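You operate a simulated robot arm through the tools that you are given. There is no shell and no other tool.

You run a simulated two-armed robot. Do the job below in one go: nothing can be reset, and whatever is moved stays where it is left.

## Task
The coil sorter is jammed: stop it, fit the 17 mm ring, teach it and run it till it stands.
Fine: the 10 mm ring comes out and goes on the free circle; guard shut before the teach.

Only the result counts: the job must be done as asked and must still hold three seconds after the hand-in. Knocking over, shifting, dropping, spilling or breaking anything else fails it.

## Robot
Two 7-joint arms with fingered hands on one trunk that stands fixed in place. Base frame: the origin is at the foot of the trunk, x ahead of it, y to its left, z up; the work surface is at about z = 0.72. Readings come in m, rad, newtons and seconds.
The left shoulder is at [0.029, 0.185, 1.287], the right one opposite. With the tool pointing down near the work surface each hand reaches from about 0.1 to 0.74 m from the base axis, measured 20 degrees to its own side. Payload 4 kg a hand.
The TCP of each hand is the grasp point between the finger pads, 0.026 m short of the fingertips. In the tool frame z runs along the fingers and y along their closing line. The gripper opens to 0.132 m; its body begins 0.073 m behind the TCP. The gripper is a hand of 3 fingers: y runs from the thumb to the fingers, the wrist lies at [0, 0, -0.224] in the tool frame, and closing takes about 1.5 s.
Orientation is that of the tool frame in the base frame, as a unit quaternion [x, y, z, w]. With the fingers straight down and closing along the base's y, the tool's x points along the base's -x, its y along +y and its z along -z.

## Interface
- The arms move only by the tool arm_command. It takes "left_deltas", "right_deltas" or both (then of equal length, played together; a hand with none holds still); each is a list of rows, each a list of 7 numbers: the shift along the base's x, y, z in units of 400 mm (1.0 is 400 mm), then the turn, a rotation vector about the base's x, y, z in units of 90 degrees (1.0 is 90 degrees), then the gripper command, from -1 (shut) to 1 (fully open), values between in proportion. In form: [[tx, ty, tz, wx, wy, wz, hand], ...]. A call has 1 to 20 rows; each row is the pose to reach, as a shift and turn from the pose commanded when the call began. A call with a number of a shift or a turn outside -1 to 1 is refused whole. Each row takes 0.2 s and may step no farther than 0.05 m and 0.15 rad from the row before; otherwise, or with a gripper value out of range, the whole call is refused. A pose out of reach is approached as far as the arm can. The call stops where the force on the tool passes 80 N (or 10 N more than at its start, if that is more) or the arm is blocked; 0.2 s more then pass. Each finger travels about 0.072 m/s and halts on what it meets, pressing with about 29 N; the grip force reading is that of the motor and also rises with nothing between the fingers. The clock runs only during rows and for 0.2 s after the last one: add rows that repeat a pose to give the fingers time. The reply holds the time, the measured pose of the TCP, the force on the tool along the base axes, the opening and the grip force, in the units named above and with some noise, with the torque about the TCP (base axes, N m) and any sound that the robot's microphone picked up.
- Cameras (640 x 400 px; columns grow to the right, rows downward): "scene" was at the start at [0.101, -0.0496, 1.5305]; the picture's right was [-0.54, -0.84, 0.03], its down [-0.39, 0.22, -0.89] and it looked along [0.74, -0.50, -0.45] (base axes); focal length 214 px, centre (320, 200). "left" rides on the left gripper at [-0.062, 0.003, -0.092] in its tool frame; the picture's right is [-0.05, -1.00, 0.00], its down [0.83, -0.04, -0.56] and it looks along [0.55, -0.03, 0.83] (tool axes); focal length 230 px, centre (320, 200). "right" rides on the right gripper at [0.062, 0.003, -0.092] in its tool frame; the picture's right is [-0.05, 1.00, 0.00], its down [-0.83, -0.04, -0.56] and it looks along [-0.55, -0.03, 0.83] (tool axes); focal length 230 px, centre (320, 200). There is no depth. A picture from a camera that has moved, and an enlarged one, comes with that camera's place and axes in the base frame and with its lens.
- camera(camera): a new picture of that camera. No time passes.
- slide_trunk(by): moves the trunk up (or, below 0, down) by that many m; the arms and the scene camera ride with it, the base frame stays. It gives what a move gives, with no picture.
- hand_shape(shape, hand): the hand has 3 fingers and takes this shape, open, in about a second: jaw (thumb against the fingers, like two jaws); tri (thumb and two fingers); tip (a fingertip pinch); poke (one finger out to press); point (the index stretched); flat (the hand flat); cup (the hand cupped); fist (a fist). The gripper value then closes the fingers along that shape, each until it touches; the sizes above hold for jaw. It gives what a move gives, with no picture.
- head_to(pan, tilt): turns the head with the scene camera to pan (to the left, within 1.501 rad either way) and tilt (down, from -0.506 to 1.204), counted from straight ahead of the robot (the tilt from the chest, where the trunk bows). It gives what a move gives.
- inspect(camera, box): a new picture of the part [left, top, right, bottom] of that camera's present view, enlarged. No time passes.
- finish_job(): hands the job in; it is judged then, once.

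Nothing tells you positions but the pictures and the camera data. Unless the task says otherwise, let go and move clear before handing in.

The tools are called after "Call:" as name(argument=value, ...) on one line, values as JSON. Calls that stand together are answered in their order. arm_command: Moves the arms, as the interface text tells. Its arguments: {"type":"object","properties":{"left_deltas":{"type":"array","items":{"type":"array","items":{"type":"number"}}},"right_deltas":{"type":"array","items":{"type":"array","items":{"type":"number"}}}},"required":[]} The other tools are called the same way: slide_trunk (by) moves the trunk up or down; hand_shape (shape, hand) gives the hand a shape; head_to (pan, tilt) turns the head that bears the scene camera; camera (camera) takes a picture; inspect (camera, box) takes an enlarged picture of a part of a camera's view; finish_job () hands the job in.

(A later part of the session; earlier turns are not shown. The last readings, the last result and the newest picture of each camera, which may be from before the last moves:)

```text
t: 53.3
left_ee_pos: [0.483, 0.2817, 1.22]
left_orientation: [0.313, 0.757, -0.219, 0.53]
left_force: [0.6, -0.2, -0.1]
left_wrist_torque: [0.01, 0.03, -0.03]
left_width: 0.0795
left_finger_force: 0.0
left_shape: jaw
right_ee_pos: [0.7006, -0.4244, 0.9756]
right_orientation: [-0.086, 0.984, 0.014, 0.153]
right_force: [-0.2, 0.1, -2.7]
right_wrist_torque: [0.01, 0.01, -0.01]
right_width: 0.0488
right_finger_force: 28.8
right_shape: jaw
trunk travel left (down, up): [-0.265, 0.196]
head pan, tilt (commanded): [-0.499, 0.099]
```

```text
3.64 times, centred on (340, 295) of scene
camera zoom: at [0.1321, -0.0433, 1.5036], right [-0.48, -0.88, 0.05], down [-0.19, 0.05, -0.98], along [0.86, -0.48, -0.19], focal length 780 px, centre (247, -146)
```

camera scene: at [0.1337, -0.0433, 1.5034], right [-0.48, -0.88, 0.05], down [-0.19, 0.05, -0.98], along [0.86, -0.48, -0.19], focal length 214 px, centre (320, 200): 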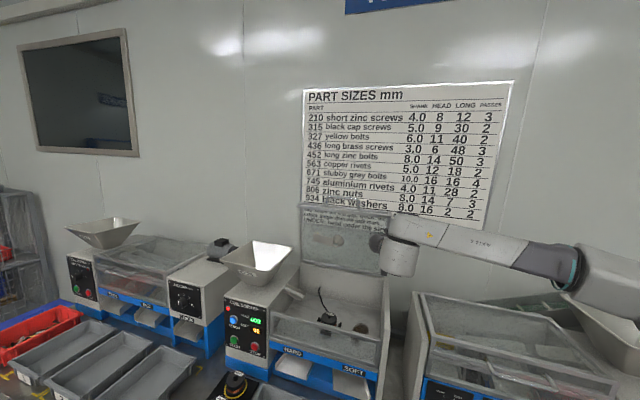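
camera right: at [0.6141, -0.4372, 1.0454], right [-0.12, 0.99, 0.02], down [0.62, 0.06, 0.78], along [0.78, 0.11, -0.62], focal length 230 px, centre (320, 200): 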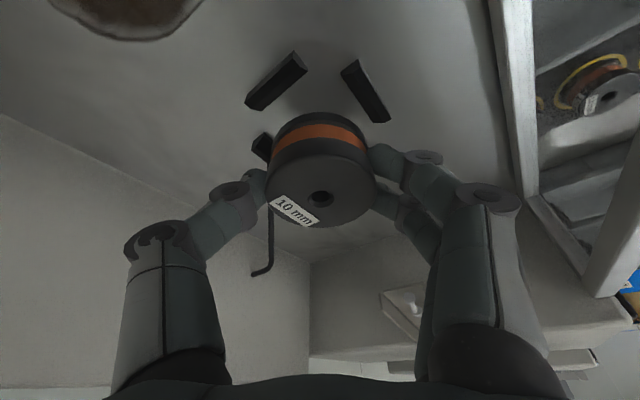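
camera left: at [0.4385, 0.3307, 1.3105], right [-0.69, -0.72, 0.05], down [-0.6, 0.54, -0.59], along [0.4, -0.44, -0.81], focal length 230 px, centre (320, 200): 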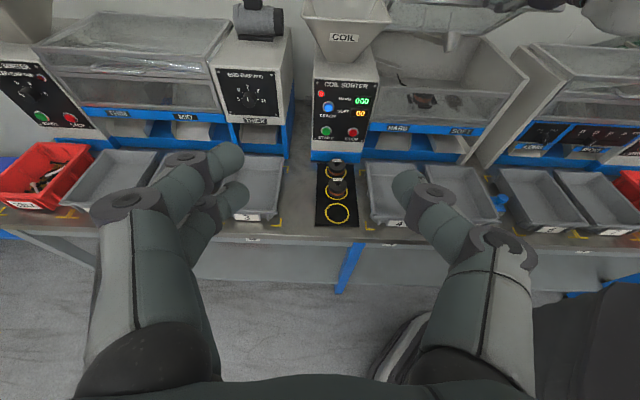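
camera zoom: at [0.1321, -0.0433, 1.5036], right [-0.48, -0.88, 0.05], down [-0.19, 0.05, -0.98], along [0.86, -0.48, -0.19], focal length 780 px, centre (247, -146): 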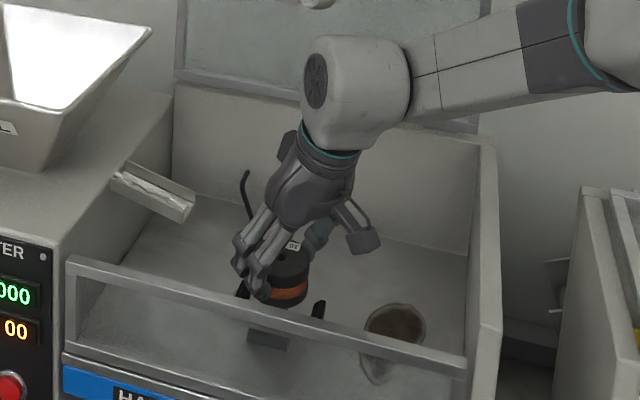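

The ring is lifted free (about 2.7 N). I'll carry it up and back out over the front panel.

Call:
arm_command(right_deltas=[[0, 0, 0.1, 0, 0, 0, -0.6], [-0.0265, 0.0035, 0.1985, 0, 0, 0, -0.6], [-0.089, 0.011, 0.286, 0, 0, 0, -0.6], [-0.1765, 0.036, 0.336, 0, 0, 0, -0.6], [-0.264, 0.0735, 0.361, 0, 0, 0, -0.6], [-0.339, 0.136, 0.361, 0, 0, 0, -0.6]])

Call:
camera(camera="right")

Call:
camera(camera="scene")

```text
t: 54.7
left_ee_pos: [0.4816, 0.2819, 1.2201]
left_orientation: [0.313, 0.756, -0.219, 0.531]
left_force: [0.0, 0.3, 0.0]
left_wrist_torque: [0.0, -0.02, 0.02]
left_width: 0.0796
left_finger_force: 0.1
left_shape: jaw
right_ee_pos: [0.563, -0.3711, 1.1224]
right_orientation: [-0.085, 0.984, 0.014, 0.155]
right_force: [0.1, 0.3, -2.0]
right_wrist_torque: [0.02, 0.01, 0.01]
right_width: 0.0487
right_finger_force: 28.7
right_shape: jaw
trunk travel left (down, up): [-0.265, 0.196]
head pan, tilt (commanded): [-0.499, 0.099]
```

```text
taken
camera right: at [0.4761, -0.3835, 1.1926], right [-0.12, 0.99, 0.02], down [0.62, 0.06, 0.78], along [0.78, 0.11, -0.62], focal length 230 px, centre (320, 200)
```

right: 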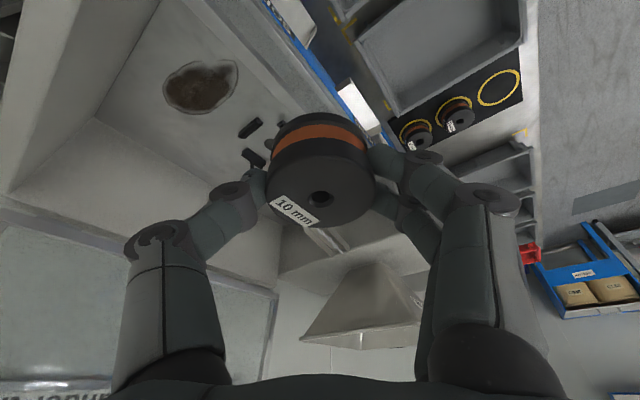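

```text
taken
camera scene: at [0.1311, -0.0428, 1.5038], right [-0.48, -0.88, 0.05], down [-0.19, 0.05, -0.98], along [0.86, -0.48, -0.19], focal length 214 px, centre (320, 200)
```

scene: 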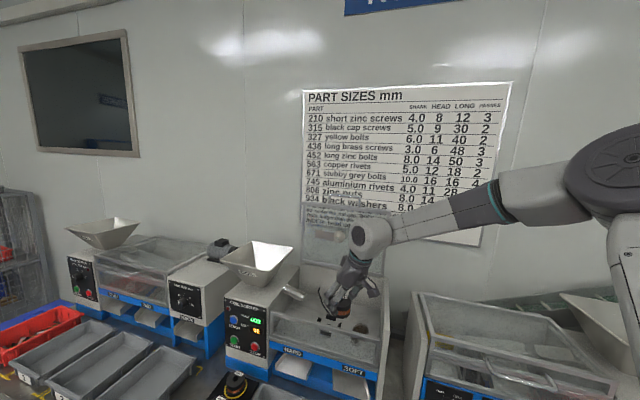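

Ring is out of the machine and secure. I'll turn the head toward the pad and carry the ring over to above the free circle, yawing the hand so the fingers lie to the left and right of the pad's row.

Call:
arm_command(right_deltas=[[0.0132, 0.0968, -0.0257, 0, 0, -0.0873, -0.6], [0.0264, 0.1936, -0.0514, 0, 0, -0.1746, -0.6], [0.0396, 0.2904, -0.0771, 0, 0, -0.2619, -0.6], [0.0529, 0.3871, -0.1029, 0, 0, -0.3492, -0.6], [0.0661, 0.4839, -0.1286, 0, 0, -0.4365, -0.6], [0.0793, 0.5807, -0.1543, 0, 0, -0.5238, -0.6], [0.0925, 0.6775, -0.18, 0, 0, -0.611, -0.6], [0.1263, 0.7513, -0.2613, 0, 0, -0.611, -0.6], [0.16, 0.825, -0.3425, 0, 0, -0.611, -0.6], [0.1938, 0.8988, -0.4238, 0, 0, -0.611, -0.6], [0.2275, 0.9725, -0.505, 0, 0, -0.611, -0.6]])

Call:
head_to(pan=0.05, tilt=0.8)

Call:
camera(camera="scene")

Call:
camera(camera="right")

Call:
camera(camera="left")

```text
t: 57.1
left_ee_pos: [0.483, 0.2813, 1.2205]
left_orientation: [0.314, 0.757, -0.22, 0.53]
left_force: [-1.2, 0.6, -0.4]
left_wrist_torque: [0.0, -0.01, 0.03]
left_width: 0.0791
left_finger_force: 0.0
left_shape: jaw
right_ee_pos: [0.6559, -0.2183, 1.0362]
right_orientation: [0.362, 0.921, -0.052, 0.137]
right_force: [-0.1, -0.2, -1.9]
right_wrist_torque: [0.01, 0.0, -0.03]
right_width: 0.0481
right_finger_force: 28.9
right_shape: jaw
right hand out of reach, approached as far as the arm can: row 6, 7, 8, 9, 10, 11
trunk travel left (down, up): [-0.265, 0.196]
head pan, tilt (commanded): [-0.499, 0.099]
```

```text
t: 58.2
left_ee_pos: [0.4816, 0.2824, 1.2203]
left_orientation: [0.314, 0.756, -0.22, 0.53]
left_force: [0.0, -0.3, 1.5]
left_wrist_torque: [-0.01, -0.01, 0.03]
left_width: 0.0791
left_finger_force: 0.1
left_shape: jaw
right_ee_pos: [0.6564, -0.2191, 1.0373]
right_orientation: [0.363, 0.92, -0.053, 0.136]
right_force: [0.6, 0.0, -2.0]
right_wrist_torque: [0.01, 0.01, 0.0]
right_width: 0.0484
right_finger_force: 29.2
right_shape: jaw
trunk travel left (down, up): [-0.265, 0.196]
head pan, tilt (commanded): [0.051, 0.799]
```

```text
taken
camera scene: at [0.1259, 0.0047, 1.441], right [0.05, -1.0, -0.01], down [-0.78, -0.04, -0.62], along [0.62, 0.03, -0.78], focal length 214 px, centre (320, 200)
```

scene: 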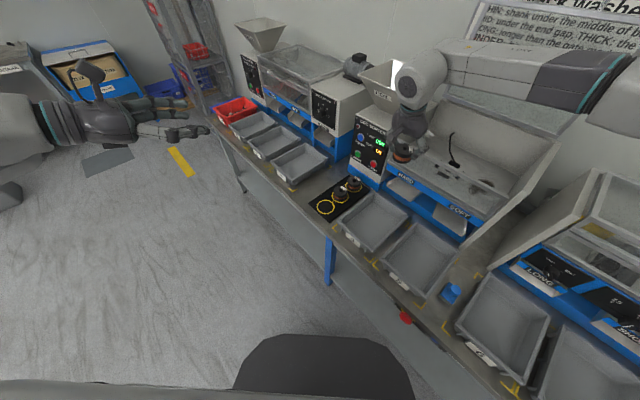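

```text
taken
camera right: at [0.5953, -0.1599, 1.1069], right [0.72, 0.7, 0.02], down [0.43, -0.47, 0.77], along [0.55, -0.55, -0.64], focal length 230 px, centre (320, 200)
```

right: 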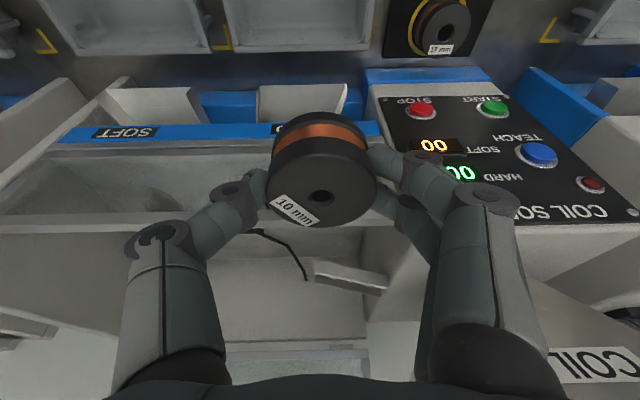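

```text
taken
camera left: at [0.4391, 0.3306, 1.3103], right [-0.69, -0.72, 0.05], down [-0.6, 0.54, -0.59], along [0.4, -0.44, -0.81], focal length 230 px, centre (320, 200)
```

left: 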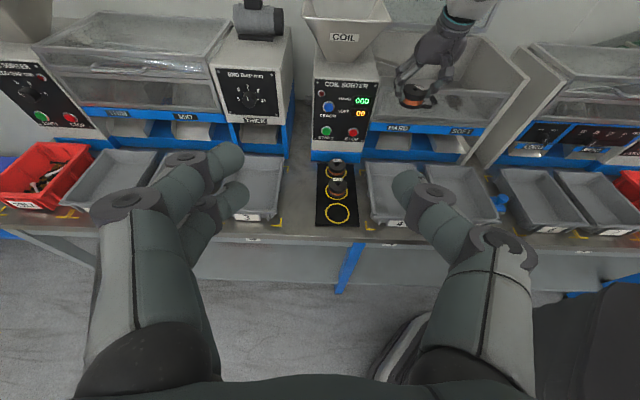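

The hand couldn't keep that yaw so far left, stopping short in front of the machine with the ring still secure. I'll back away, yaw back to about 0°, which still leaves finger clearance at the free circle, and go over the pad.

Call:
arm_command(right_deltas=[[-0.07, 0.075, -0.0075, 0, 0, 0.08, -0.6], [-0.14, 0.1475, -0.0175, 0, 0, 0.16, -0.6], [-0.14, 0.24, -0.06, 0, 0, 0.239, -0.6], [-0.14, 0.3325, -0.1, 0, 0, 0.319, -0.6], [-0.14, 0.4225, -0.1425, 0, 0, 0.399, -0.6], [-0.1, 0.475, -0.21, 0, 0, 0.478, -0.6], [-0.058, 0.5285, -0.275, 0, 0, 0.478, -0.6], [-0.016, 0.582, -0.3425, 0, 0, 0.478, -0.6]])

Call:
camera(camera="scene")

Call:
camera(camera="right")

Call:
camera(camera="left")

```text
t: 60.0
left_ee_pos: [0.4842, 0.2804, 1.2203]
left_orientation: [0.313, 0.757, -0.219, 0.53]
left_force: [0.0, 0.0, 0.3]
left_wrist_torque: [0.0, 0.0, -0.03]
left_width: 0.0793
left_finger_force: 0.1
left_shape: jaw
right_ee_pos: [0.5704, -0.1183, 0.9636]
right_orientation: [0.017, 0.988, -0.002, 0.155]
right_force: [0.0, 0.0, -1.9]
right_wrist_torque: [0.0, 0.02, 0.03]
right_width: 0.0482
right_finger_force: 29.2
right_shape: jaw
right hand out of reach, approached as far as the arm can: row 1, 2, 3, 4, 5, 6, 7, 8
trunk travel left (down, up): [-0.265, 0.196]
head pan, tilt (commanded): [0.051, 0.799]
```

```text
taken
camera scene: at [0.1262, 0.0046, 1.4409], right [0.05, -1.0, -0.01], down [-0.78, -0.04, -0.62], along [0.62, 0.04, -0.78], focal length 214 px, centre (320, 200)
```

scene: 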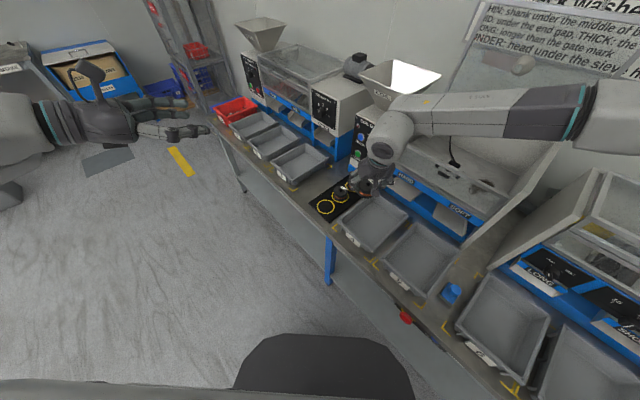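

```text
taken
camera right: at [0.4837, -0.1132, 1.0332], right [0.08, 1.0, 0.02], down [0.62, -0.07, 0.78], along [0.78, -0.05, -0.62], focal length 230 px, centre (320, 200)
```

right: 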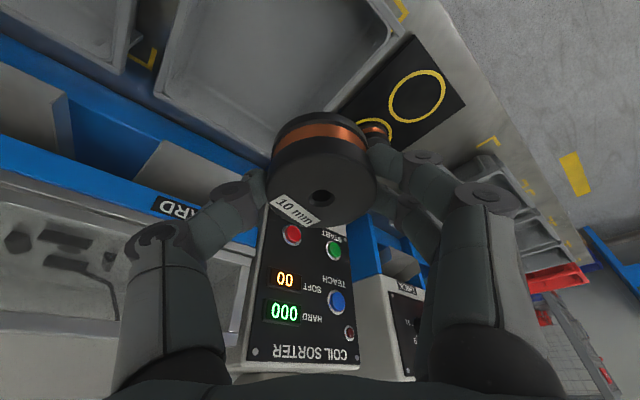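

```text
taken
camera left: at [0.4394, 0.3304, 1.3102], right [-0.69, -0.72, 0.05], down [-0.6, 0.54, -0.59], along [0.4, -0.44, -0.81], focal length 230 px, centre (320, 200)
```

left: 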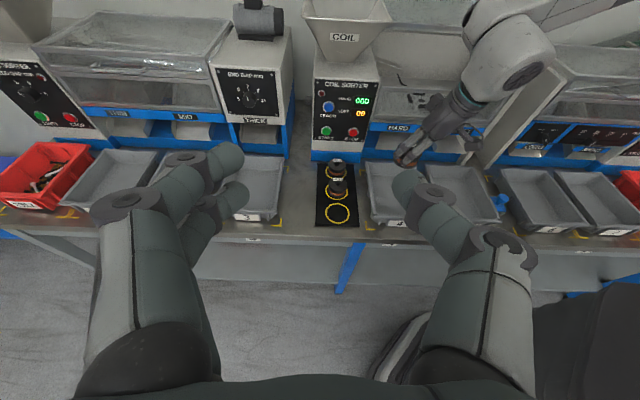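

The arm is limited crossing leftward with that yaw. I'll try turning the hand more to the left (about +30°), which should follow the forearm more naturally, and see how far it reaches.

Call:
arm_command(right_deltas=[[0.031, 0.061, -0.0275, 0, 0, 0.089, -0.6], [0.0625, 0.1225, -0.055, 0, 0, 0.178, -0.6], [0.0938, 0.184, -0.0825, 0, 0, 0.267, -0.6], [0.125, 0.245, -0.11, 0, 0, 0.356, -0.6], [0.125, 0.245, -0.11, 0, 0, 0.356, -0.6]])

Call:
camera(camera="scene")

Call:
camera(camera="right")

```text
t: 61.2
left_ee_pos: [0.4835, 0.2812, 1.2214]
left_orientation: [0.314, 0.757, -0.22, 0.53]
left_force: [-0.1, 0.3, -0.1]
left_wrist_torque: [-0.01, 0.0, 0.0]
left_width: 0.0796
left_finger_force: 0.0
left_shape: jaw
right_ee_pos: [0.575, -0.0896, 0.9647]
right_orientation: [-0.256, 0.954, 0.041, 0.15]
right_force: [0.3, 0.3, -2.6]
right_wrist_torque: [0.02, 0.02, 0.01]
right_width: 0.048
right_finger_force: 29.2
right_shape: jaw
right hand out of reach, approached as far as the arm can: row 1, 2, 3, 4, 5
trunk travel left (down, up): [-0.265, 0.196]
head pan, tilt (commanded): [0.051, 0.799]
```

```text
taken
camera scene: at [0.1258, 0.0048, 1.4409], right [0.05, -1.0, -0.01], down [-0.78, -0.04, -0.62], along [0.62, 0.04, -0.78], focal length 214 px, centre (320, 200)
```

scene: 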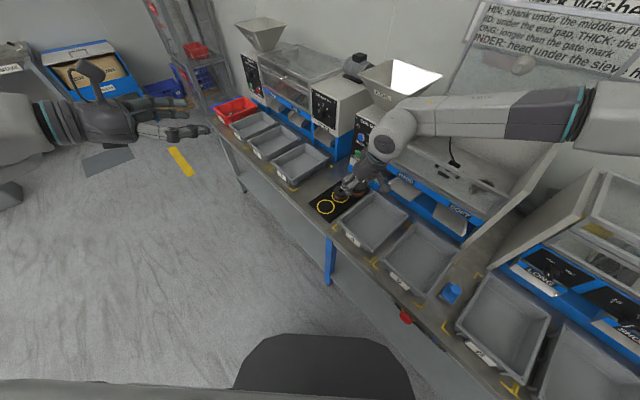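

```text
taken
camera right: at [0.4977, -0.1315, 1.0326], right [-0.46, 0.89, 0.02], down [0.56, 0.27, 0.78], along [0.69, 0.37, -0.62], focal length 230 px, centre (320, 200)
```

right: 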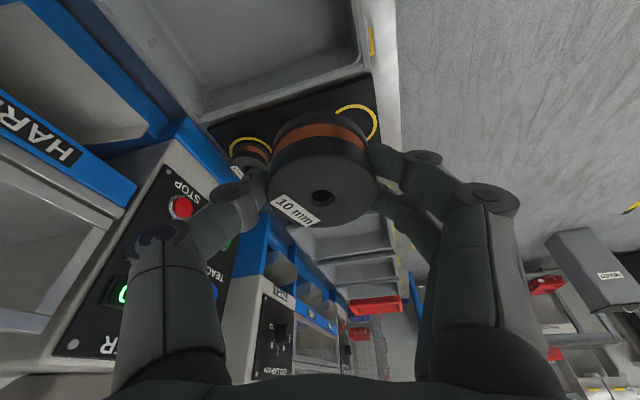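

The arm is too folded here. I'll raise the trunk by 10 cm so the right arm works more extended, then try again toward the free circle.

Call:
slide_trunk(by=0.1)

Call:
arm_command(right_deltas=[[0.025, 0.06, -0.08, 0, 0, -0.06, -0.6], [0.05, 0.12, -0.16, 0, 0, -0.12, -0.6], [0.075, 0.18, -0.24, 0, 0, -0.18, -0.6], [0.1, 0.2, -0.32, 0, 0, -0.24, -0.6], [0.125, 0.22, -0.4, 0, 0, -0.3, -0.6]])

Call:
camera(camera="scene")

Call:
camera(camera="right")

```text
t: 62.5
left_ee_pos: [0.483, 0.2812, 1.3208]
left_orientation: [0.314, 0.757, -0.219, 0.53]
left_force: [0.1, -0.4, -0.1]
left_wrist_torque: [-0.03, 0.01, -0.02]
left_width: 0.0792
left_finger_force: 0.1
left_shape: jaw
right_ee_pos: [0.5687, -0.0903, 1.1079]
right_orientation: [-0.258, 0.948, 0.031, 0.185]
right_force: [-0.2, -0.1, -2.4]
right_wrist_torque: [0.03, 0.01, 0.01]
right_width: 0.0483
right_finger_force: 28.9
right_shape: jaw
trunk travel left (down, up): [-0.365, 0.096]
head pan, tilt (commanded): [0.051, 0.799]
```

```text
t: 63.7
left_ee_pos: [0.4828, 0.2802, 1.3207]
left_orientation: [0.313, 0.757, -0.219, 0.529]
left_force: [-0.2, -0.3, -1.0]
left_wrist_torque: [0.0, 0.02, 0.0]
left_width: 0.0791
left_finger_force: 0.0
left_shape: jaw
right_ee_pos: [0.5401, -0.134, 1.0497]
right_orientation: [-0.029, 0.982, -0.012, 0.188]
right_force: [-0.9, -0.1, -4.1]
right_wrist_torque: [-0.02, 0.02, 0.01]
right_width: 0.048
right_finger_force: 28.7
right_shape: jaw
right hand out of reach, approached as far as the arm can: row 1, 2, 3, 4, 5
trunk travel left (down, up): [-0.365, 0.096]
head pan, tilt (commanded): [0.051, 0.799]
```

```text
taken
camera scene: at [0.0852, 0.0047, 1.5509], right [0.05, -1.0, 0.0], down [-0.73, -0.04, -0.68], along [0.68, 0.04, -0.73], focal length 214 px, centre (320, 200)
```

scene: 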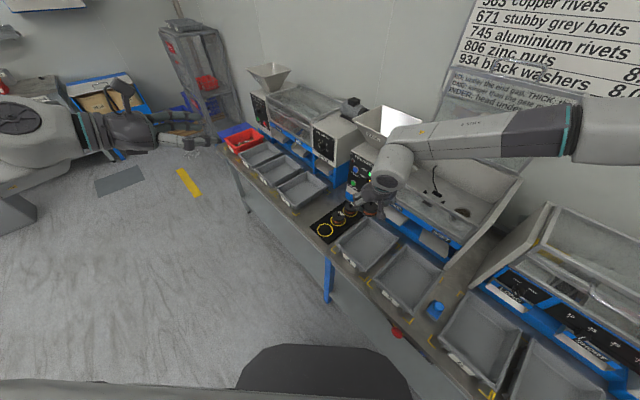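

```text
taken
camera right: at [0.4469, -0.1347, 1.1135], right [0.0, 1.0, -0.02], down [0.57, 0.01, 0.82], along [0.82, -0.01, -0.57], focal length 230 px, centre (320, 200)
```

right: 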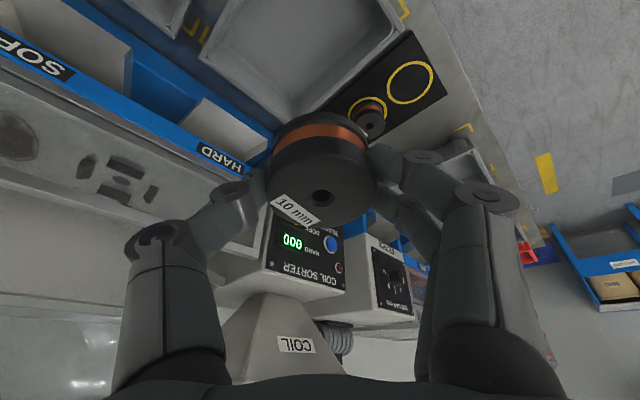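

Still blocked: the elbow is held high and out. I'll bring the hand to the right and low to let the elbow drop, then try approaching the pad from there.

Call:
arm_command(right_deltas=[[-0.032, -0.102, -0.018, 0, 0, 0, -0.6], [-0.064, -0.204, -0.036, 0, 0, 0, -0.6], [-0.096, -0.306, -0.054, 0, 0, 0, -0.6], [-0.129, -0.409, -0.071, 0, 0, 0, -0.6], [-0.161, -0.511, -0.089, 0, 0, 0, -0.6], [-0.193, -0.613, -0.107, 0, 0, 0, -0.6], [-0.225, -0.715, -0.125, 0, 0, 0, -0.6], [-0.225, -0.715, -0.225, 0, 0, 0, -0.6], [-0.225, -0.715, -0.325, 0, 0, 0, -0.6]])

Call:
head_to(pan=-0.6, tilt=0.5)

Call:
camera(camera="scene")

Call:
camera(camera="right")

Call:
camera(camera="left")

```text
t: 65.7
left_ee_pos: [0.4851, 0.281, 1.3198]
left_orientation: [0.313, 0.757, -0.22, 0.529]
left_force: [-0.1, 0.4, -1.0]
left_wrist_torque: [0.02, -0.03, 0.03]
left_width: 0.0796
left_finger_force: 0.1
left_shape: jaw
right_ee_pos: [0.4498, -0.4244, 0.9153]
right_orientation: [-0.03, 0.982, -0.011, 0.187]
right_force: [-0.3, -0.4, -2.5]
right_wrist_torque: [-0.02, 0.06, 0.0]
right_width: 0.0484
right_finger_force: 29.1
right_shape: jaw
trunk travel left (down, up): [-0.365, 0.096]
head pan, tilt (commanded): [0.051, 0.799]
```

```text
t: 66.7
left_ee_pos: [0.4829, 0.2816, 1.3193]
left_orientation: [0.315, 0.756, -0.22, 0.53]
left_force: [0.6, 0.1, -0.5]
left_wrist_torque: [-0.01, 0.0, 0.01]
left_width: 0.0794
left_finger_force: 0.0
left_shape: jaw
right_ee_pos: [0.4485, -0.4243, 0.9188]
right_orientation: [-0.029, 0.982, -0.013, 0.187]
right_force: [-1.1, -0.4, -2.7]
right_wrist_torque: [-0.01, 0.06, 0.0]
right_width: 0.0482
right_finger_force: 29.0
right_shape: jaw
trunk travel left (down, up): [-0.365, 0.096]
head pan, tilt (commanded): [-0.6, 0.499]
```

```text
taken
camera scene: at [0.0807, -0.0506, 1.5769], right [-0.56, -0.83, 0.01], down [-0.42, 0.27, -0.87], along [0.71, -0.5, -0.5], focal length 214 px, centre (320, 200)
```

scene: 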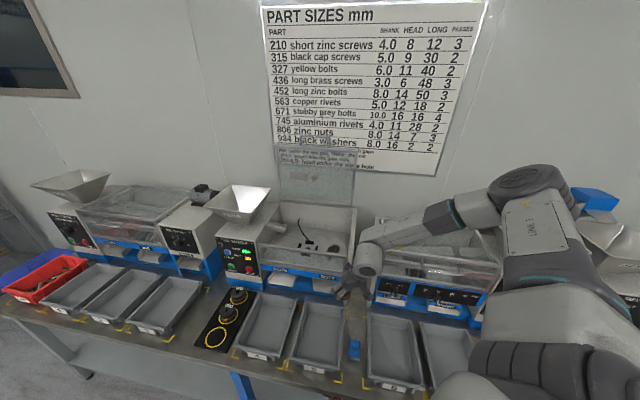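

```text
taken
camera right: at [0.3568, -0.4243, 0.9805], right [0.0, 1.0, -0.02], down [0.57, 0.02, 0.82], along [0.82, -0.01, -0.57], focal length 230 px, centre (320, 200)
```

right: 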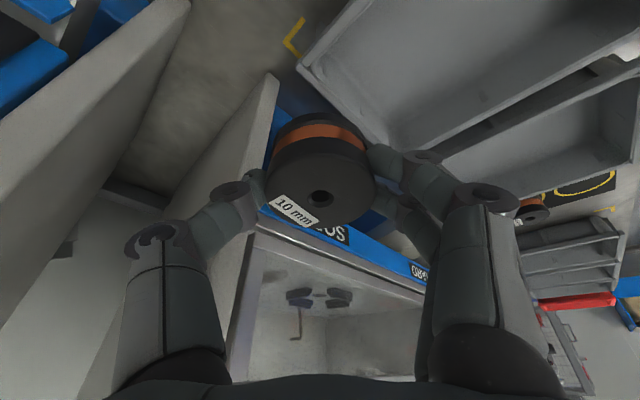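

```text
taken
camera left: at [0.4393, 0.3306, 1.4103], right [-0.69, -0.72, 0.05], down [-0.6, 0.54, -0.59], along [0.4, -0.44, -0.81], focal length 230 px, centre (320, 200)
```

left: 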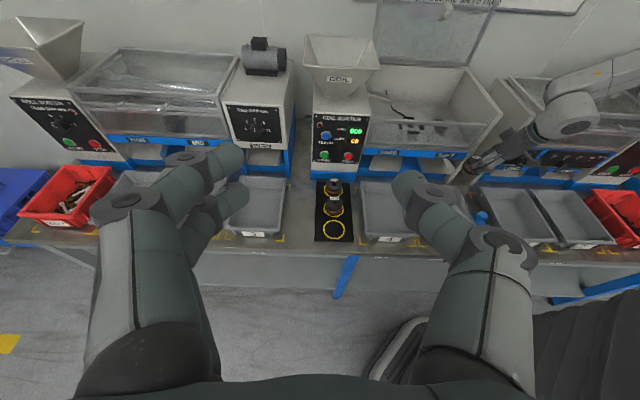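

The elbow stays high, but the pad is far enough out that the arm will be nearly straight there. I'll follow the machine front with the arm extended, keeping the ring above the trays and clear of the chutes.

Call:
arm_command(right_deltas=[[0.0, 0.0, 0.0868, 0, 0, 0, -0.6], [0.06, 0.076, 0.0868, 0, 0, 0, -0.6], [0.119, 0.151, 0.0868, 0, 0, 0, -0.6], [0.178, 0.226, 0.0868, 0, 0, 0, -0.6], [0.2368, 0.301, 0.0868, 0, 0, 0, -0.6], [0.3075, 0.3717, 0.0868, 0, 0, 0, -0.6], [0.378, 0.4423, 0.0868, 0, 0, 0, -0.6]])

Call:
camera(camera="scene")

Call:
camera(camera="right")

```text
t: 68.3
left_ee_pos: [0.4824, 0.2825, 1.3204]
left_orientation: [0.314, 0.757, -0.22, 0.53]
left_force: [-0.4, 0.5, 0.5]
left_wrist_torque: [0.01, 0.05, 0.03]
left_width: 0.0794
left_finger_force: 0.3
left_shape: jaw
right_ee_pos: [0.5915, -0.2563, 0.9621]
right_orientation: [-0.03, 0.982, -0.012, 0.188]
right_force: [0.0, -0.9, -1.9]
right_wrist_torque: [-0.01, 0.03, -0.02]
right_width: 0.0477
right_finger_force: 29.1
right_shape: jaw
right hand out of reach, approached as far as the arm can: row 7
trunk travel left (down, up): [-0.365, 0.096]
head pan, tilt (commanded): [-0.6, 0.499]
```

```text
taken
camera scene: at [0.0803, -0.0501, 1.577], right [-0.57, -0.82, 0.01], down [-0.42, 0.27, -0.87], along [0.71, -0.5, -0.5], focal length 214 px, centre (320, 200)
```

scene: 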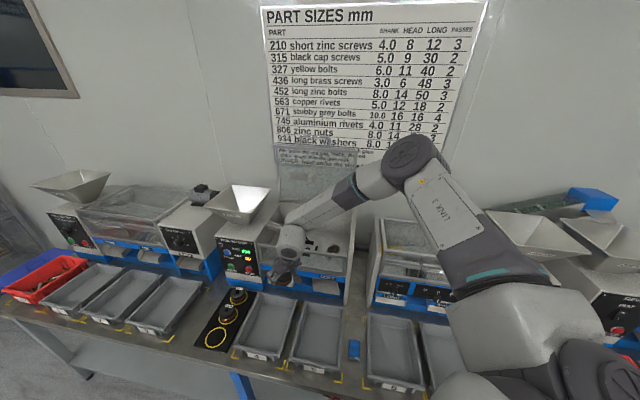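

```text
taken
camera right: at [0.4999, -0.2565, 1.0248], right [0.0, 1.0, -0.02], down [0.57, 0.02, 0.82], along [0.82, -0.01, -0.57], focal length 230 px, centre (320, 200)
```

right: 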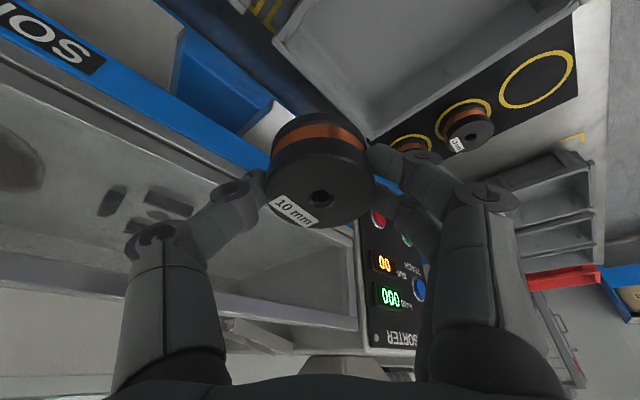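

Progress is limited again near the panel. I'll look closely at the ring in the hand and its bore while I work out a better route.

Call:
inspect(camera="right", box=[250, 100, 400, 240])

Call:
inspect(camera="scene", box=[195, 200, 375, 390])

```text
2.86 times, centred on (325, 170) of right
camera zoom: at [0.4999, -0.2565, 1.0248], right [0.0, 1.0, -0.02], down [0.57, 0.02, 0.82], along [0.82, -0.01, -0.57], focal length 657 px, centre (306, 286)
```

zoom: 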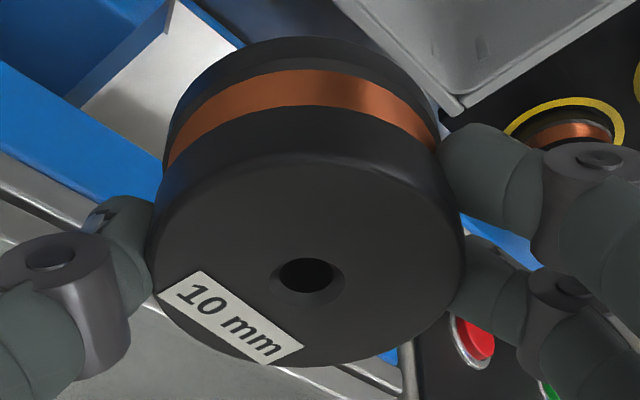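

```text
2.11 times, centred on (285, 295) of scene
camera zoom: at [0.0803, -0.0501, 1.577], right [-0.57, -0.82, 0.01], down [-0.42, 0.27, -0.87], along [0.71, -0.5, -0.5], focal length 452 px, centre (394, 0)
```

zoom: 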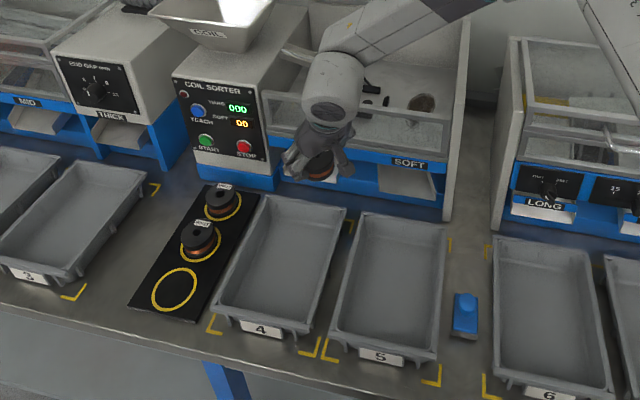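

The bore is clear and the grip is firm. The elbow is in a raised posture; pitching the hand forward at low height with the trunk high should drop it. I'll raise the trunk and pitch the hand forward in the clear space in front of the machine.

Call:
slide_trunk(by=0.09)

Call:
arm_command(right_deltas=[[-0.03, 0.0, 0, 0.005, -0.081, 0, -0.6], [-0.06, 0.0, -0.02, 0.01, -0.162, 0, -0.6], [-0.09, 0.0, -0.05, 0.015, -0.243, 0, -0.6], [-0.1, 0.0, -0.09, 0.02, -0.324, 0, -0.6], [-0.1, 0.0, -0.13, 0.025, -0.405, 0, -0.6], [-0.1, 0.0, -0.17, 0.03, -0.486, 0, -0.6], [-0.1, 0.0, -0.21, 0.035, -0.567, 0, -0.6], [-0.1, 0.0, -0.25, 0.039, -0.646, 0, -0.6]])

Call:
camera(camera="scene")

Call:
camera(camera="right")

Call:
camera(camera="left")

```text
t: 69.6
left_ee_pos: [0.4838, 0.2807, 1.4113]
left_orientation: [0.314, 0.757, -0.22, 0.53]
left_force: [-0.3, -0.8, 0.3]
left_wrist_torque: [0.01, 0.01, 0.0]
left_width: 0.0793
left_finger_force: 0.1
left_shape: jaw
right_ee_pos: [0.5912, -0.2584, 1.0652]
right_orientation: [-0.028, 0.98, -0.013, 0.198]
right_force: [0.4, 0.1, -2.6]
right_wrist_torque: [0.0, 0.0, 0.0]
right_width: 0.0478
right_finger_force: 29.4
right_shape: jaw
trunk travel left (down, up): [-0.455, 0.006]
head pan, tilt (commanded): [-0.6, 0.499]
```

```text
t: 71.4
left_ee_pos: [0.4811, 0.28, 1.4111]
left_orientation: [0.314, 0.756, -0.22, 0.531]
left_force: [0.1, 0.1, -1.0]
left_wrist_torque: [0.01, 0.01, 0.03]
left_width: 0.0794
left_finger_force: 0.1
left_shape: jaw
right_ee_pos: [0.5366, -0.3505, 1.1996]
right_orientation: [-0.008, 0.842, 0.013, 0.54]
right_force: [-0.2, 0.8, -2.6]
right_wrist_torque: [-0.02, 0.07, 0.01]
right_width: 0.0475
right_finger_force: 28.8
right_shape: jaw
right hand out of reach, approached as far as the arm can: row 2, 3, 4, 5, 6, 7, 8
trunk travel left (down, up): [-0.455, 0.006]
head pan, tilt (commanded): [-0.6, 0.499]
```

```text
taken
camera scene: at [0.0638, -0.0519, 1.6697], right [-0.57, -0.82, 0.0], down [-0.39, 0.27, -0.88], along [0.72, -0.5, -0.48], focal length 214 px, centre (320, 200)
```

scene: 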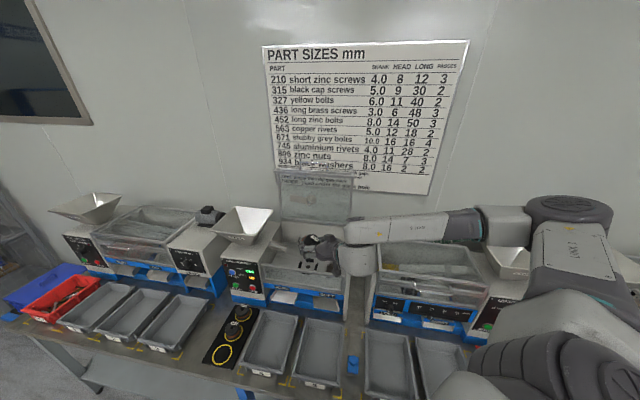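

```text
taken
camera right: at [0.4263, -0.3504, 1.1819], right [0.0, 1.0, 0.06], down [-0.16, -0.06, 0.99], along [0.99, -0.01, 0.16], focal length 230 px, centre (320, 200)
```

right: 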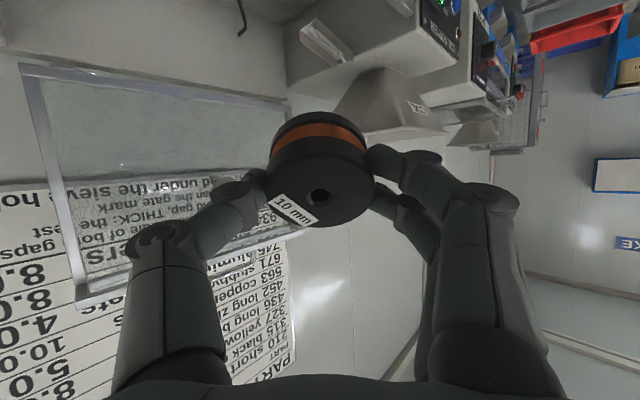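

```text
taken
camera left: at [0.4371, 0.3294, 1.5012], right [-0.69, -0.72, 0.05], down [-0.6, 0.54, -0.59], along [0.4, -0.44, -0.81], focal length 230 px, centre (320, 200)
```

left: 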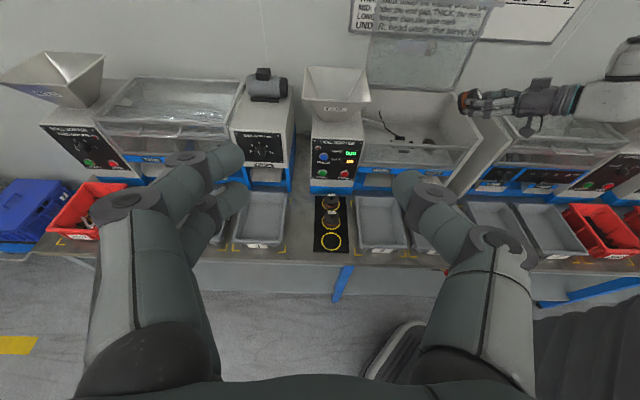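

The elbow is still held out. I'll look at the left arm's posture for comparison, since that arm reached the panel without trouble.

Call:
head_to(pan=0.9, tilt=0.3)

Call:
camera(camera="scene")

Call:
head_to(pan=-1.0, tilt=0.3)

Call:
camera(camera="scene")

```text
t: 73.0
left_ee_pos: [0.482, 0.2806, 1.4103]
left_orientation: [0.313, 0.757, -0.219, 0.53]
left_force: [-0.1, -1.0, 0.7]
left_wrist_torque: [0.01, -0.03, -0.01]
left_width: 0.0792
left_finger_force: 0.0
left_shape: jaw
right_ee_pos: [0.5375, -0.3505, 1.198]
right_orientation: [-0.008, 0.842, 0.012, 0.539]
right_force: [-0.2, -0.1, -2.2]
right_wrist_torque: [0.01, 0.07, -0.01]
right_width: 0.0476
right_finger_force: 28.6
right_shape: jaw
trunk travel left (down, up): [-0.455, 0.006]
head pan, tilt (commanded): [0.901, 0.3]
```

```text
taken
camera scene: at [0.049, 0.0737, 1.6881], right [0.78, -0.62, 0.0], down [-0.18, -0.23, -0.96], along [0.59, 0.75, -0.3], focal length 214 px, centre (320, 200)
```

scene: 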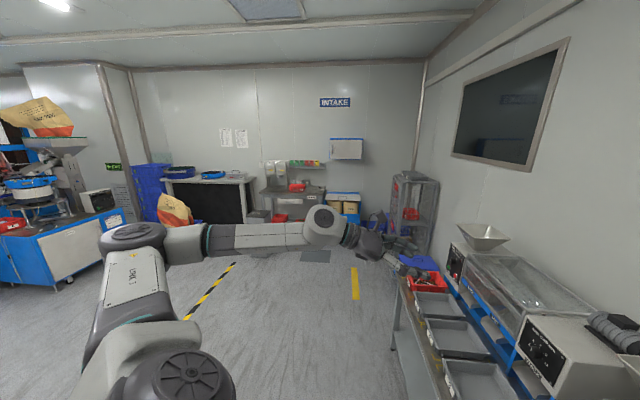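

```text
t: 74.8
left_ee_pos: [0.4829, 0.2814, 1.4111]
left_orientation: [0.314, 0.757, -0.22, 0.53]
left_force: [-0.5, 0.2, 0.4]
left_wrist_torque: [0.04, 0.02, 0.03]
left_width: 0.0794
left_finger_force: 0.1
left_shape: jaw
right_ee_pos: [0.5369, -0.3495, 1.1987]
right_orientation: [-0.007, 0.843, 0.012, 0.538]
right_force: [0.2, -0.1, -2.6]
right_wrist_torque: [0.0, 0.06, -0.02]
right_width: 0.0475
right_finger_force: 29.8
right_shape: jaw
trunk travel left (down, up): [-0.455, 0.006]
head pan, tilt (commanded): [-1.0, 0.3]
```

```text
taken
camera scene: at [0.0413, -0.078, 1.6881], right [-0.84, -0.54, 0.0], down [-0.16, 0.25, -0.96], along [0.52, -0.8, -0.3], focal length 214 px, centre (320, 200)
```

scene: 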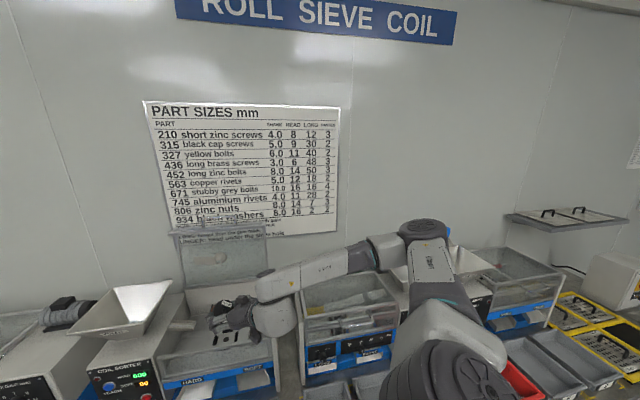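

Both arms have the same elbow-out posture; the data suggest the hand crosses further inward when the wrist is high relative to the shoulder, i.e. with the trunk low. I'll level and raise the ring, then lower the trunk well down.

Call:
arm_command(right_deltas=[[-0.01, 0.0, 0.08, 0, 0.087, 0, -0.6], [-0.02, 0.0, 0.16, 0, 0.174, 0, -0.6], [-0.03, 0.0, 0.24, 0, 0.261, 0, -0.6], [-0.04, 0.0, 0.32, 0, 0.348, 0, -0.6], [-0.05, 0.0, 0.4, 0, 0.435, 0, -0.6], [-0.06, 0.0, 0.48, 0, 0.523, 0, -0.6]])

Call:
slide_trunk(by=-0.25)

Call:
head_to(pan=-0.3, tilt=0.5)

Call:
camera(camera="scene")

Call:
camera(camera="right")

```text
t: 76.2
left_ee_pos: [0.4839, 0.2829, 1.4096]
left_orientation: [0.314, 0.757, -0.22, 0.529]
left_force: [0.2, 0.3, 0.3]
left_wrist_torque: [0.01, -0.01, -0.02]
left_width: 0.0795
left_finger_force: 0.0
left_shape: jaw
right_ee_pos: [0.5094, -0.3417, 1.3936]
right_orientation: [-0.003, 0.988, 0.013, 0.156]
right_force: [0.6, -0.4, -2.8]
right_wrist_torque: [0.0, 0.01, 0.01]
right_width: 0.0474
right_finger_force: 28.5
right_shape: jaw
trunk travel left (down, up): [-0.455, 0.006]
head pan, tilt (commanded): [-1.0, 0.3]
```

```text
t: 78.8
left_ee_pos: [0.4813, 0.2812, 1.1608]
left_orientation: [0.314, 0.757, -0.219, 0.53]
left_force: [0.0, 0.3, 0.3]
left_wrist_torque: [0.04, -0.01, 0.01]
left_width: 0.0794
left_finger_force: 0.1
left_shape: jaw
right_ee_pos: [0.5092, -0.3424, 1.1422]
right_orientation: [-0.002, 0.987, 0.015, 0.158]
right_force: [0.0, -0.1, -3.0]
right_wrist_torque: [0.0, -0.02, -0.01]
right_width: 0.0477
right_finger_force: 28.6
right_shape: jaw
trunk travel left (down, up): [-0.205, 0.256]
head pan, tilt (commanded): [-1.0, 0.3]
```

```text
t: 79.9
left_ee_pos: [0.4839, 0.2801, 1.1602]
left_orientation: [0.314, 0.757, -0.22, 0.529]
left_force: [0.3, -0.2, 0.1]
left_wrist_torque: [0.03, -0.03, -0.02]
left_width: 0.0793
left_finger_force: 0.0
left_shape: jaw
right_ee_pos: [0.5098, -0.3435, 1.142]
right_orientation: [-0.002, 0.987, 0.014, 0.157]
right_force: [0.2, -0.6, -2.7]
right_wrist_torque: [0.0, -0.01, -0.02]
right_width: 0.0474
right_finger_force: 28.9
right_shape: jaw
trunk travel left (down, up): [-0.205, 0.256]
head pan, tilt (commanded): [-0.3, 0.499]
```

```text
taken
camera scene: at [0.1727, -0.0264, 1.3942], right [-0.29, -0.95, 0.05], down [-0.6, 0.14, -0.79], along [0.75, -0.26, -0.61], focal length 214 px, centre (320, 200)
```

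scene: 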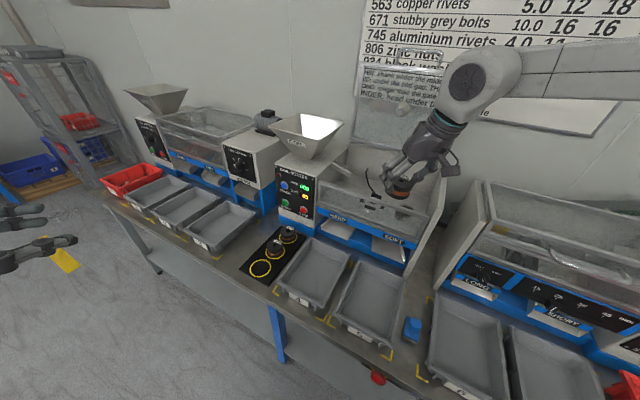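

```text
taken
camera right: at [0.4221, -0.343, 1.2106], right [0.04, 1.0, 0.04], down [0.62, -0.06, 0.78], along [0.79, 0.0, -0.62], focal length 230 px, centre (320, 200)
```

right: 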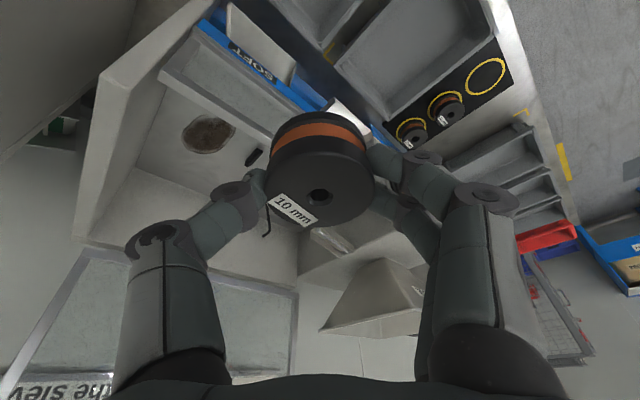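

Lowering the trunk further; the ring will still be well above the trays.

Call:
slide_trunk(by=-0.2)

Call:
arm_command(right_deltas=[[0.0, 0.08, 0.03, 0, 0, 0.0, -0.6], [0.0, 0.18, 0.06, 0, 0, 0.0, -0.6], [0.01, 0.28, 0.06, 0, 0, 0.02, -0.6], [0.02, 0.38, 0.06, 0, 0, 0.05, -0.6], [0.05, 0.48, 0.06, 0, 0, 0.08, -0.6], [0.1, 0.58, 0.06, 0, 0, 0.11, -0.6], [0.15, 0.66, 0.06, 0, 0, 0.11, -0.6]])

Call:
camera(camera="scene")

Call:
camera(camera="right")

```text
t: 82.1
left_ee_pos: [0.4816, 0.281, 0.9616]
left_orientation: [0.314, 0.757, -0.219, 0.53]
left_force: [-0.1, 0.1, 0.0]
left_wrist_torque: [0.02, -0.02, 0.02]
left_width: 0.0795
left_finger_force: 0.1
left_shape: jaw
right_ee_pos: [0.5095, -0.3426, 0.9431]
right_orientation: [-0.002, 0.987, 0.014, 0.157]
right_force: [-0.1, 0.4, -1.8]
right_wrist_torque: [0.0, 0.06, -0.02]
right_width: 0.0475
right_finger_force: 29.4
right_shape: jaw
trunk travel left (down, up): [-0.005, 0.456]
head pan, tilt (commanded): [-0.3, 0.499]
```

```text
t: 83.7
left_ee_pos: [0.4846, 0.2802, 0.958]
left_orientation: [0.313, 0.757, -0.22, 0.529]
left_force: [0.3, -0.7, 0.1]
left_wrist_torque: [0.0, 0.0, -0.02]
left_width: 0.0794
left_finger_force: 0.2
left_shape: jaw
right_ee_pos: [0.5725, -0.0782, 0.9622]
right_orientation: [-0.087, 0.984, 0.028, 0.155]
right_force: [0.0, 0.3, -3.5]
right_wrist_torque: [-0.01, -0.02, 0.02]
right_width: 0.0472
right_finger_force: 29.2
right_shape: jaw
trunk travel left (down, up): [-0.005, 0.456]
head pan, tilt (commanded): [-0.3, 0.499]
```

```text
taken
camera scene: at [0.3544, -0.0261, 1.0875], right [-0.26, -0.96, 0.15], down [-0.84, 0.14, -0.53], along [0.48, -0.26, -0.84], focal length 214 px, centre (320, 200)
```

scene: 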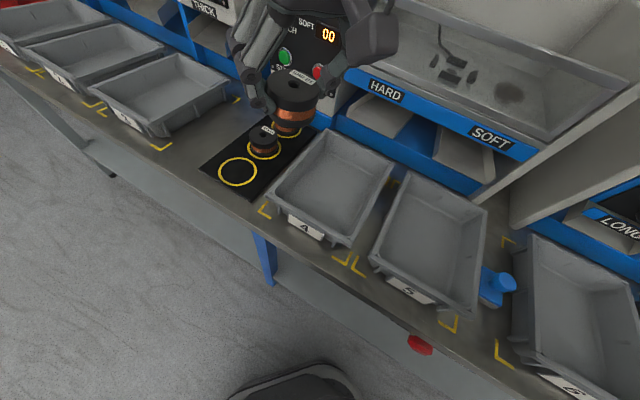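

```text
taken
camera right: at [0.4861, -0.0938, 1.031], right [-0.13, 0.99, 0.04], down [0.62, 0.05, 0.78], along [0.77, 0.13, -0.62], focal length 230 px, centre (320, 200)
```

right: 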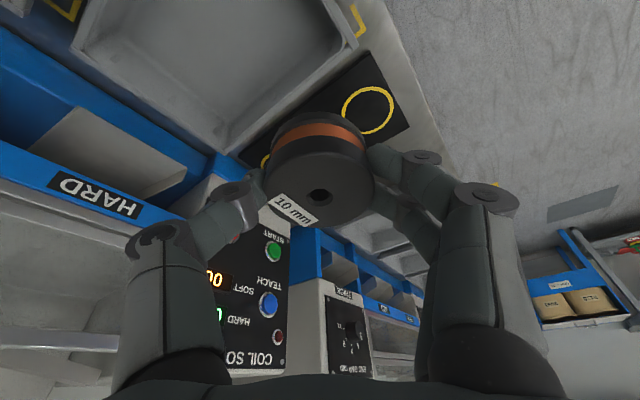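

With the trunk fully down the arm reaches well: the ring is near the pad now. I'll zoom in on the free circle from both cameras to locate it precisely.

Call:
inspect(camera="scene", box=[190, 90, 330, 210])

Call:
inspect(camera="right", box=[310, 40, 430, 160])

Call:
camera(camera="left")

```text
3.33 times, centred on (260, 150) of scene
camera zoom: at [0.3544, -0.0261, 1.0875], right [-0.26, -0.96, 0.15], down [-0.84, 0.14, -0.53], along [0.48, -0.26, -0.84], focal length 715 px, centre (520, 367)
```

zoom: 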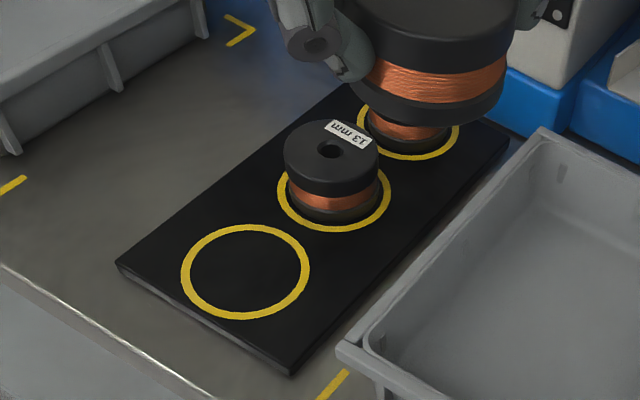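

```text
3.33 times, centred on (370, 100) of right
camera zoom: at [0.4861, -0.0938, 1.031], right [-0.13, 0.99, 0.04], down [0.62, 0.05, 0.78], along [0.77, 0.13, -0.62], focal length 767 px, centre (153, 533)
```

zoom: 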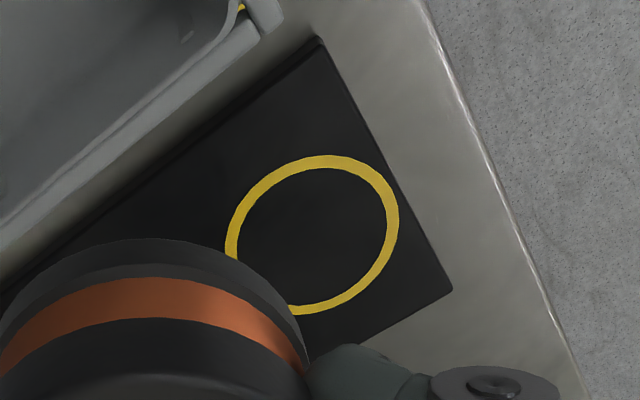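

```text
taken
camera left: at [0.4412, 0.3307, 1.0488], right [-0.69, -0.72, 0.05], down [-0.6, 0.54, -0.59], along [0.4, -0.44, -0.81], focal length 230 px, centre (320, 200)
```

left: 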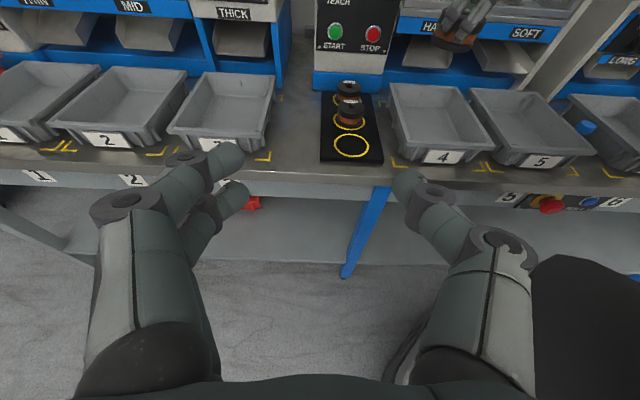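

Call:
inspect(camera="left", box=[310, 70, 400, 175])

Call:
head_to(pan=-0.1, tilt=0.3)

Call:
camera(camera="scene")

```text
3.81 times, centred on (355, 122) of left
camera zoom: at [0.4412, 0.3307, 1.0488], right [-0.69, -0.72, 0.05], down [-0.6, 0.54, -0.59], along [0.4, -0.44, -0.81], focal length 876 px, centre (187, 495)
```

zoom: 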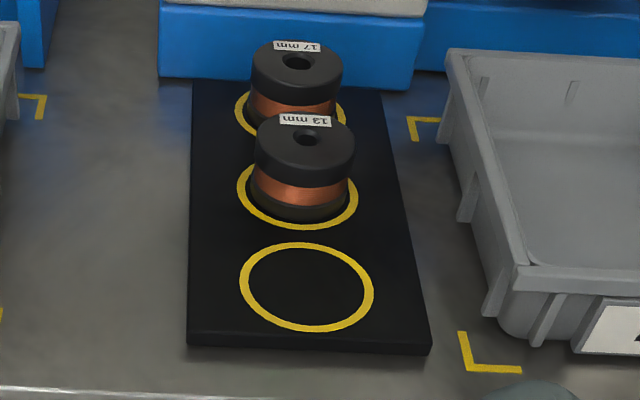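

```text
t: 84.4
left_ee_pos: [0.4814, 0.2822, 0.9602]
left_orientation: [0.314, 0.757, -0.22, 0.53]
left_force: [0.0, -1.1, 0.7]
left_wrist_torque: [-0.03, -0.01, 0.02]
left_width: 0.0793
left_finger_force: 0.1
left_shape: jaw
right_ee_pos: [0.5704, -0.0778, 0.9636]
right_orientation: [-0.087, 0.984, 0.028, 0.155]
right_force: [-0.3, -0.3, -1.6]
right_wrist_torque: [0.0, 0.04, 0.0]
right_width: 0.0475
right_finger_force: 28.9
right_shape: jaw
trunk travel left (down, up): [-0.005, 0.456]
head pan, tilt (commanded): [-0.099, 0.3]
```

```text
taken
camera scene: at [0.3667, -0.0086, 1.1015], right [-0.09, -0.99, 0.05], down [-0.73, 0.03, -0.68], along [0.67, -0.1, -0.73], focal length 214 px, centre (320, 200)
```

scene: 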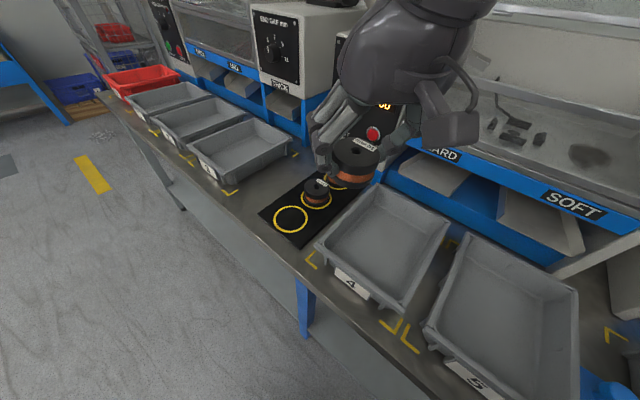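

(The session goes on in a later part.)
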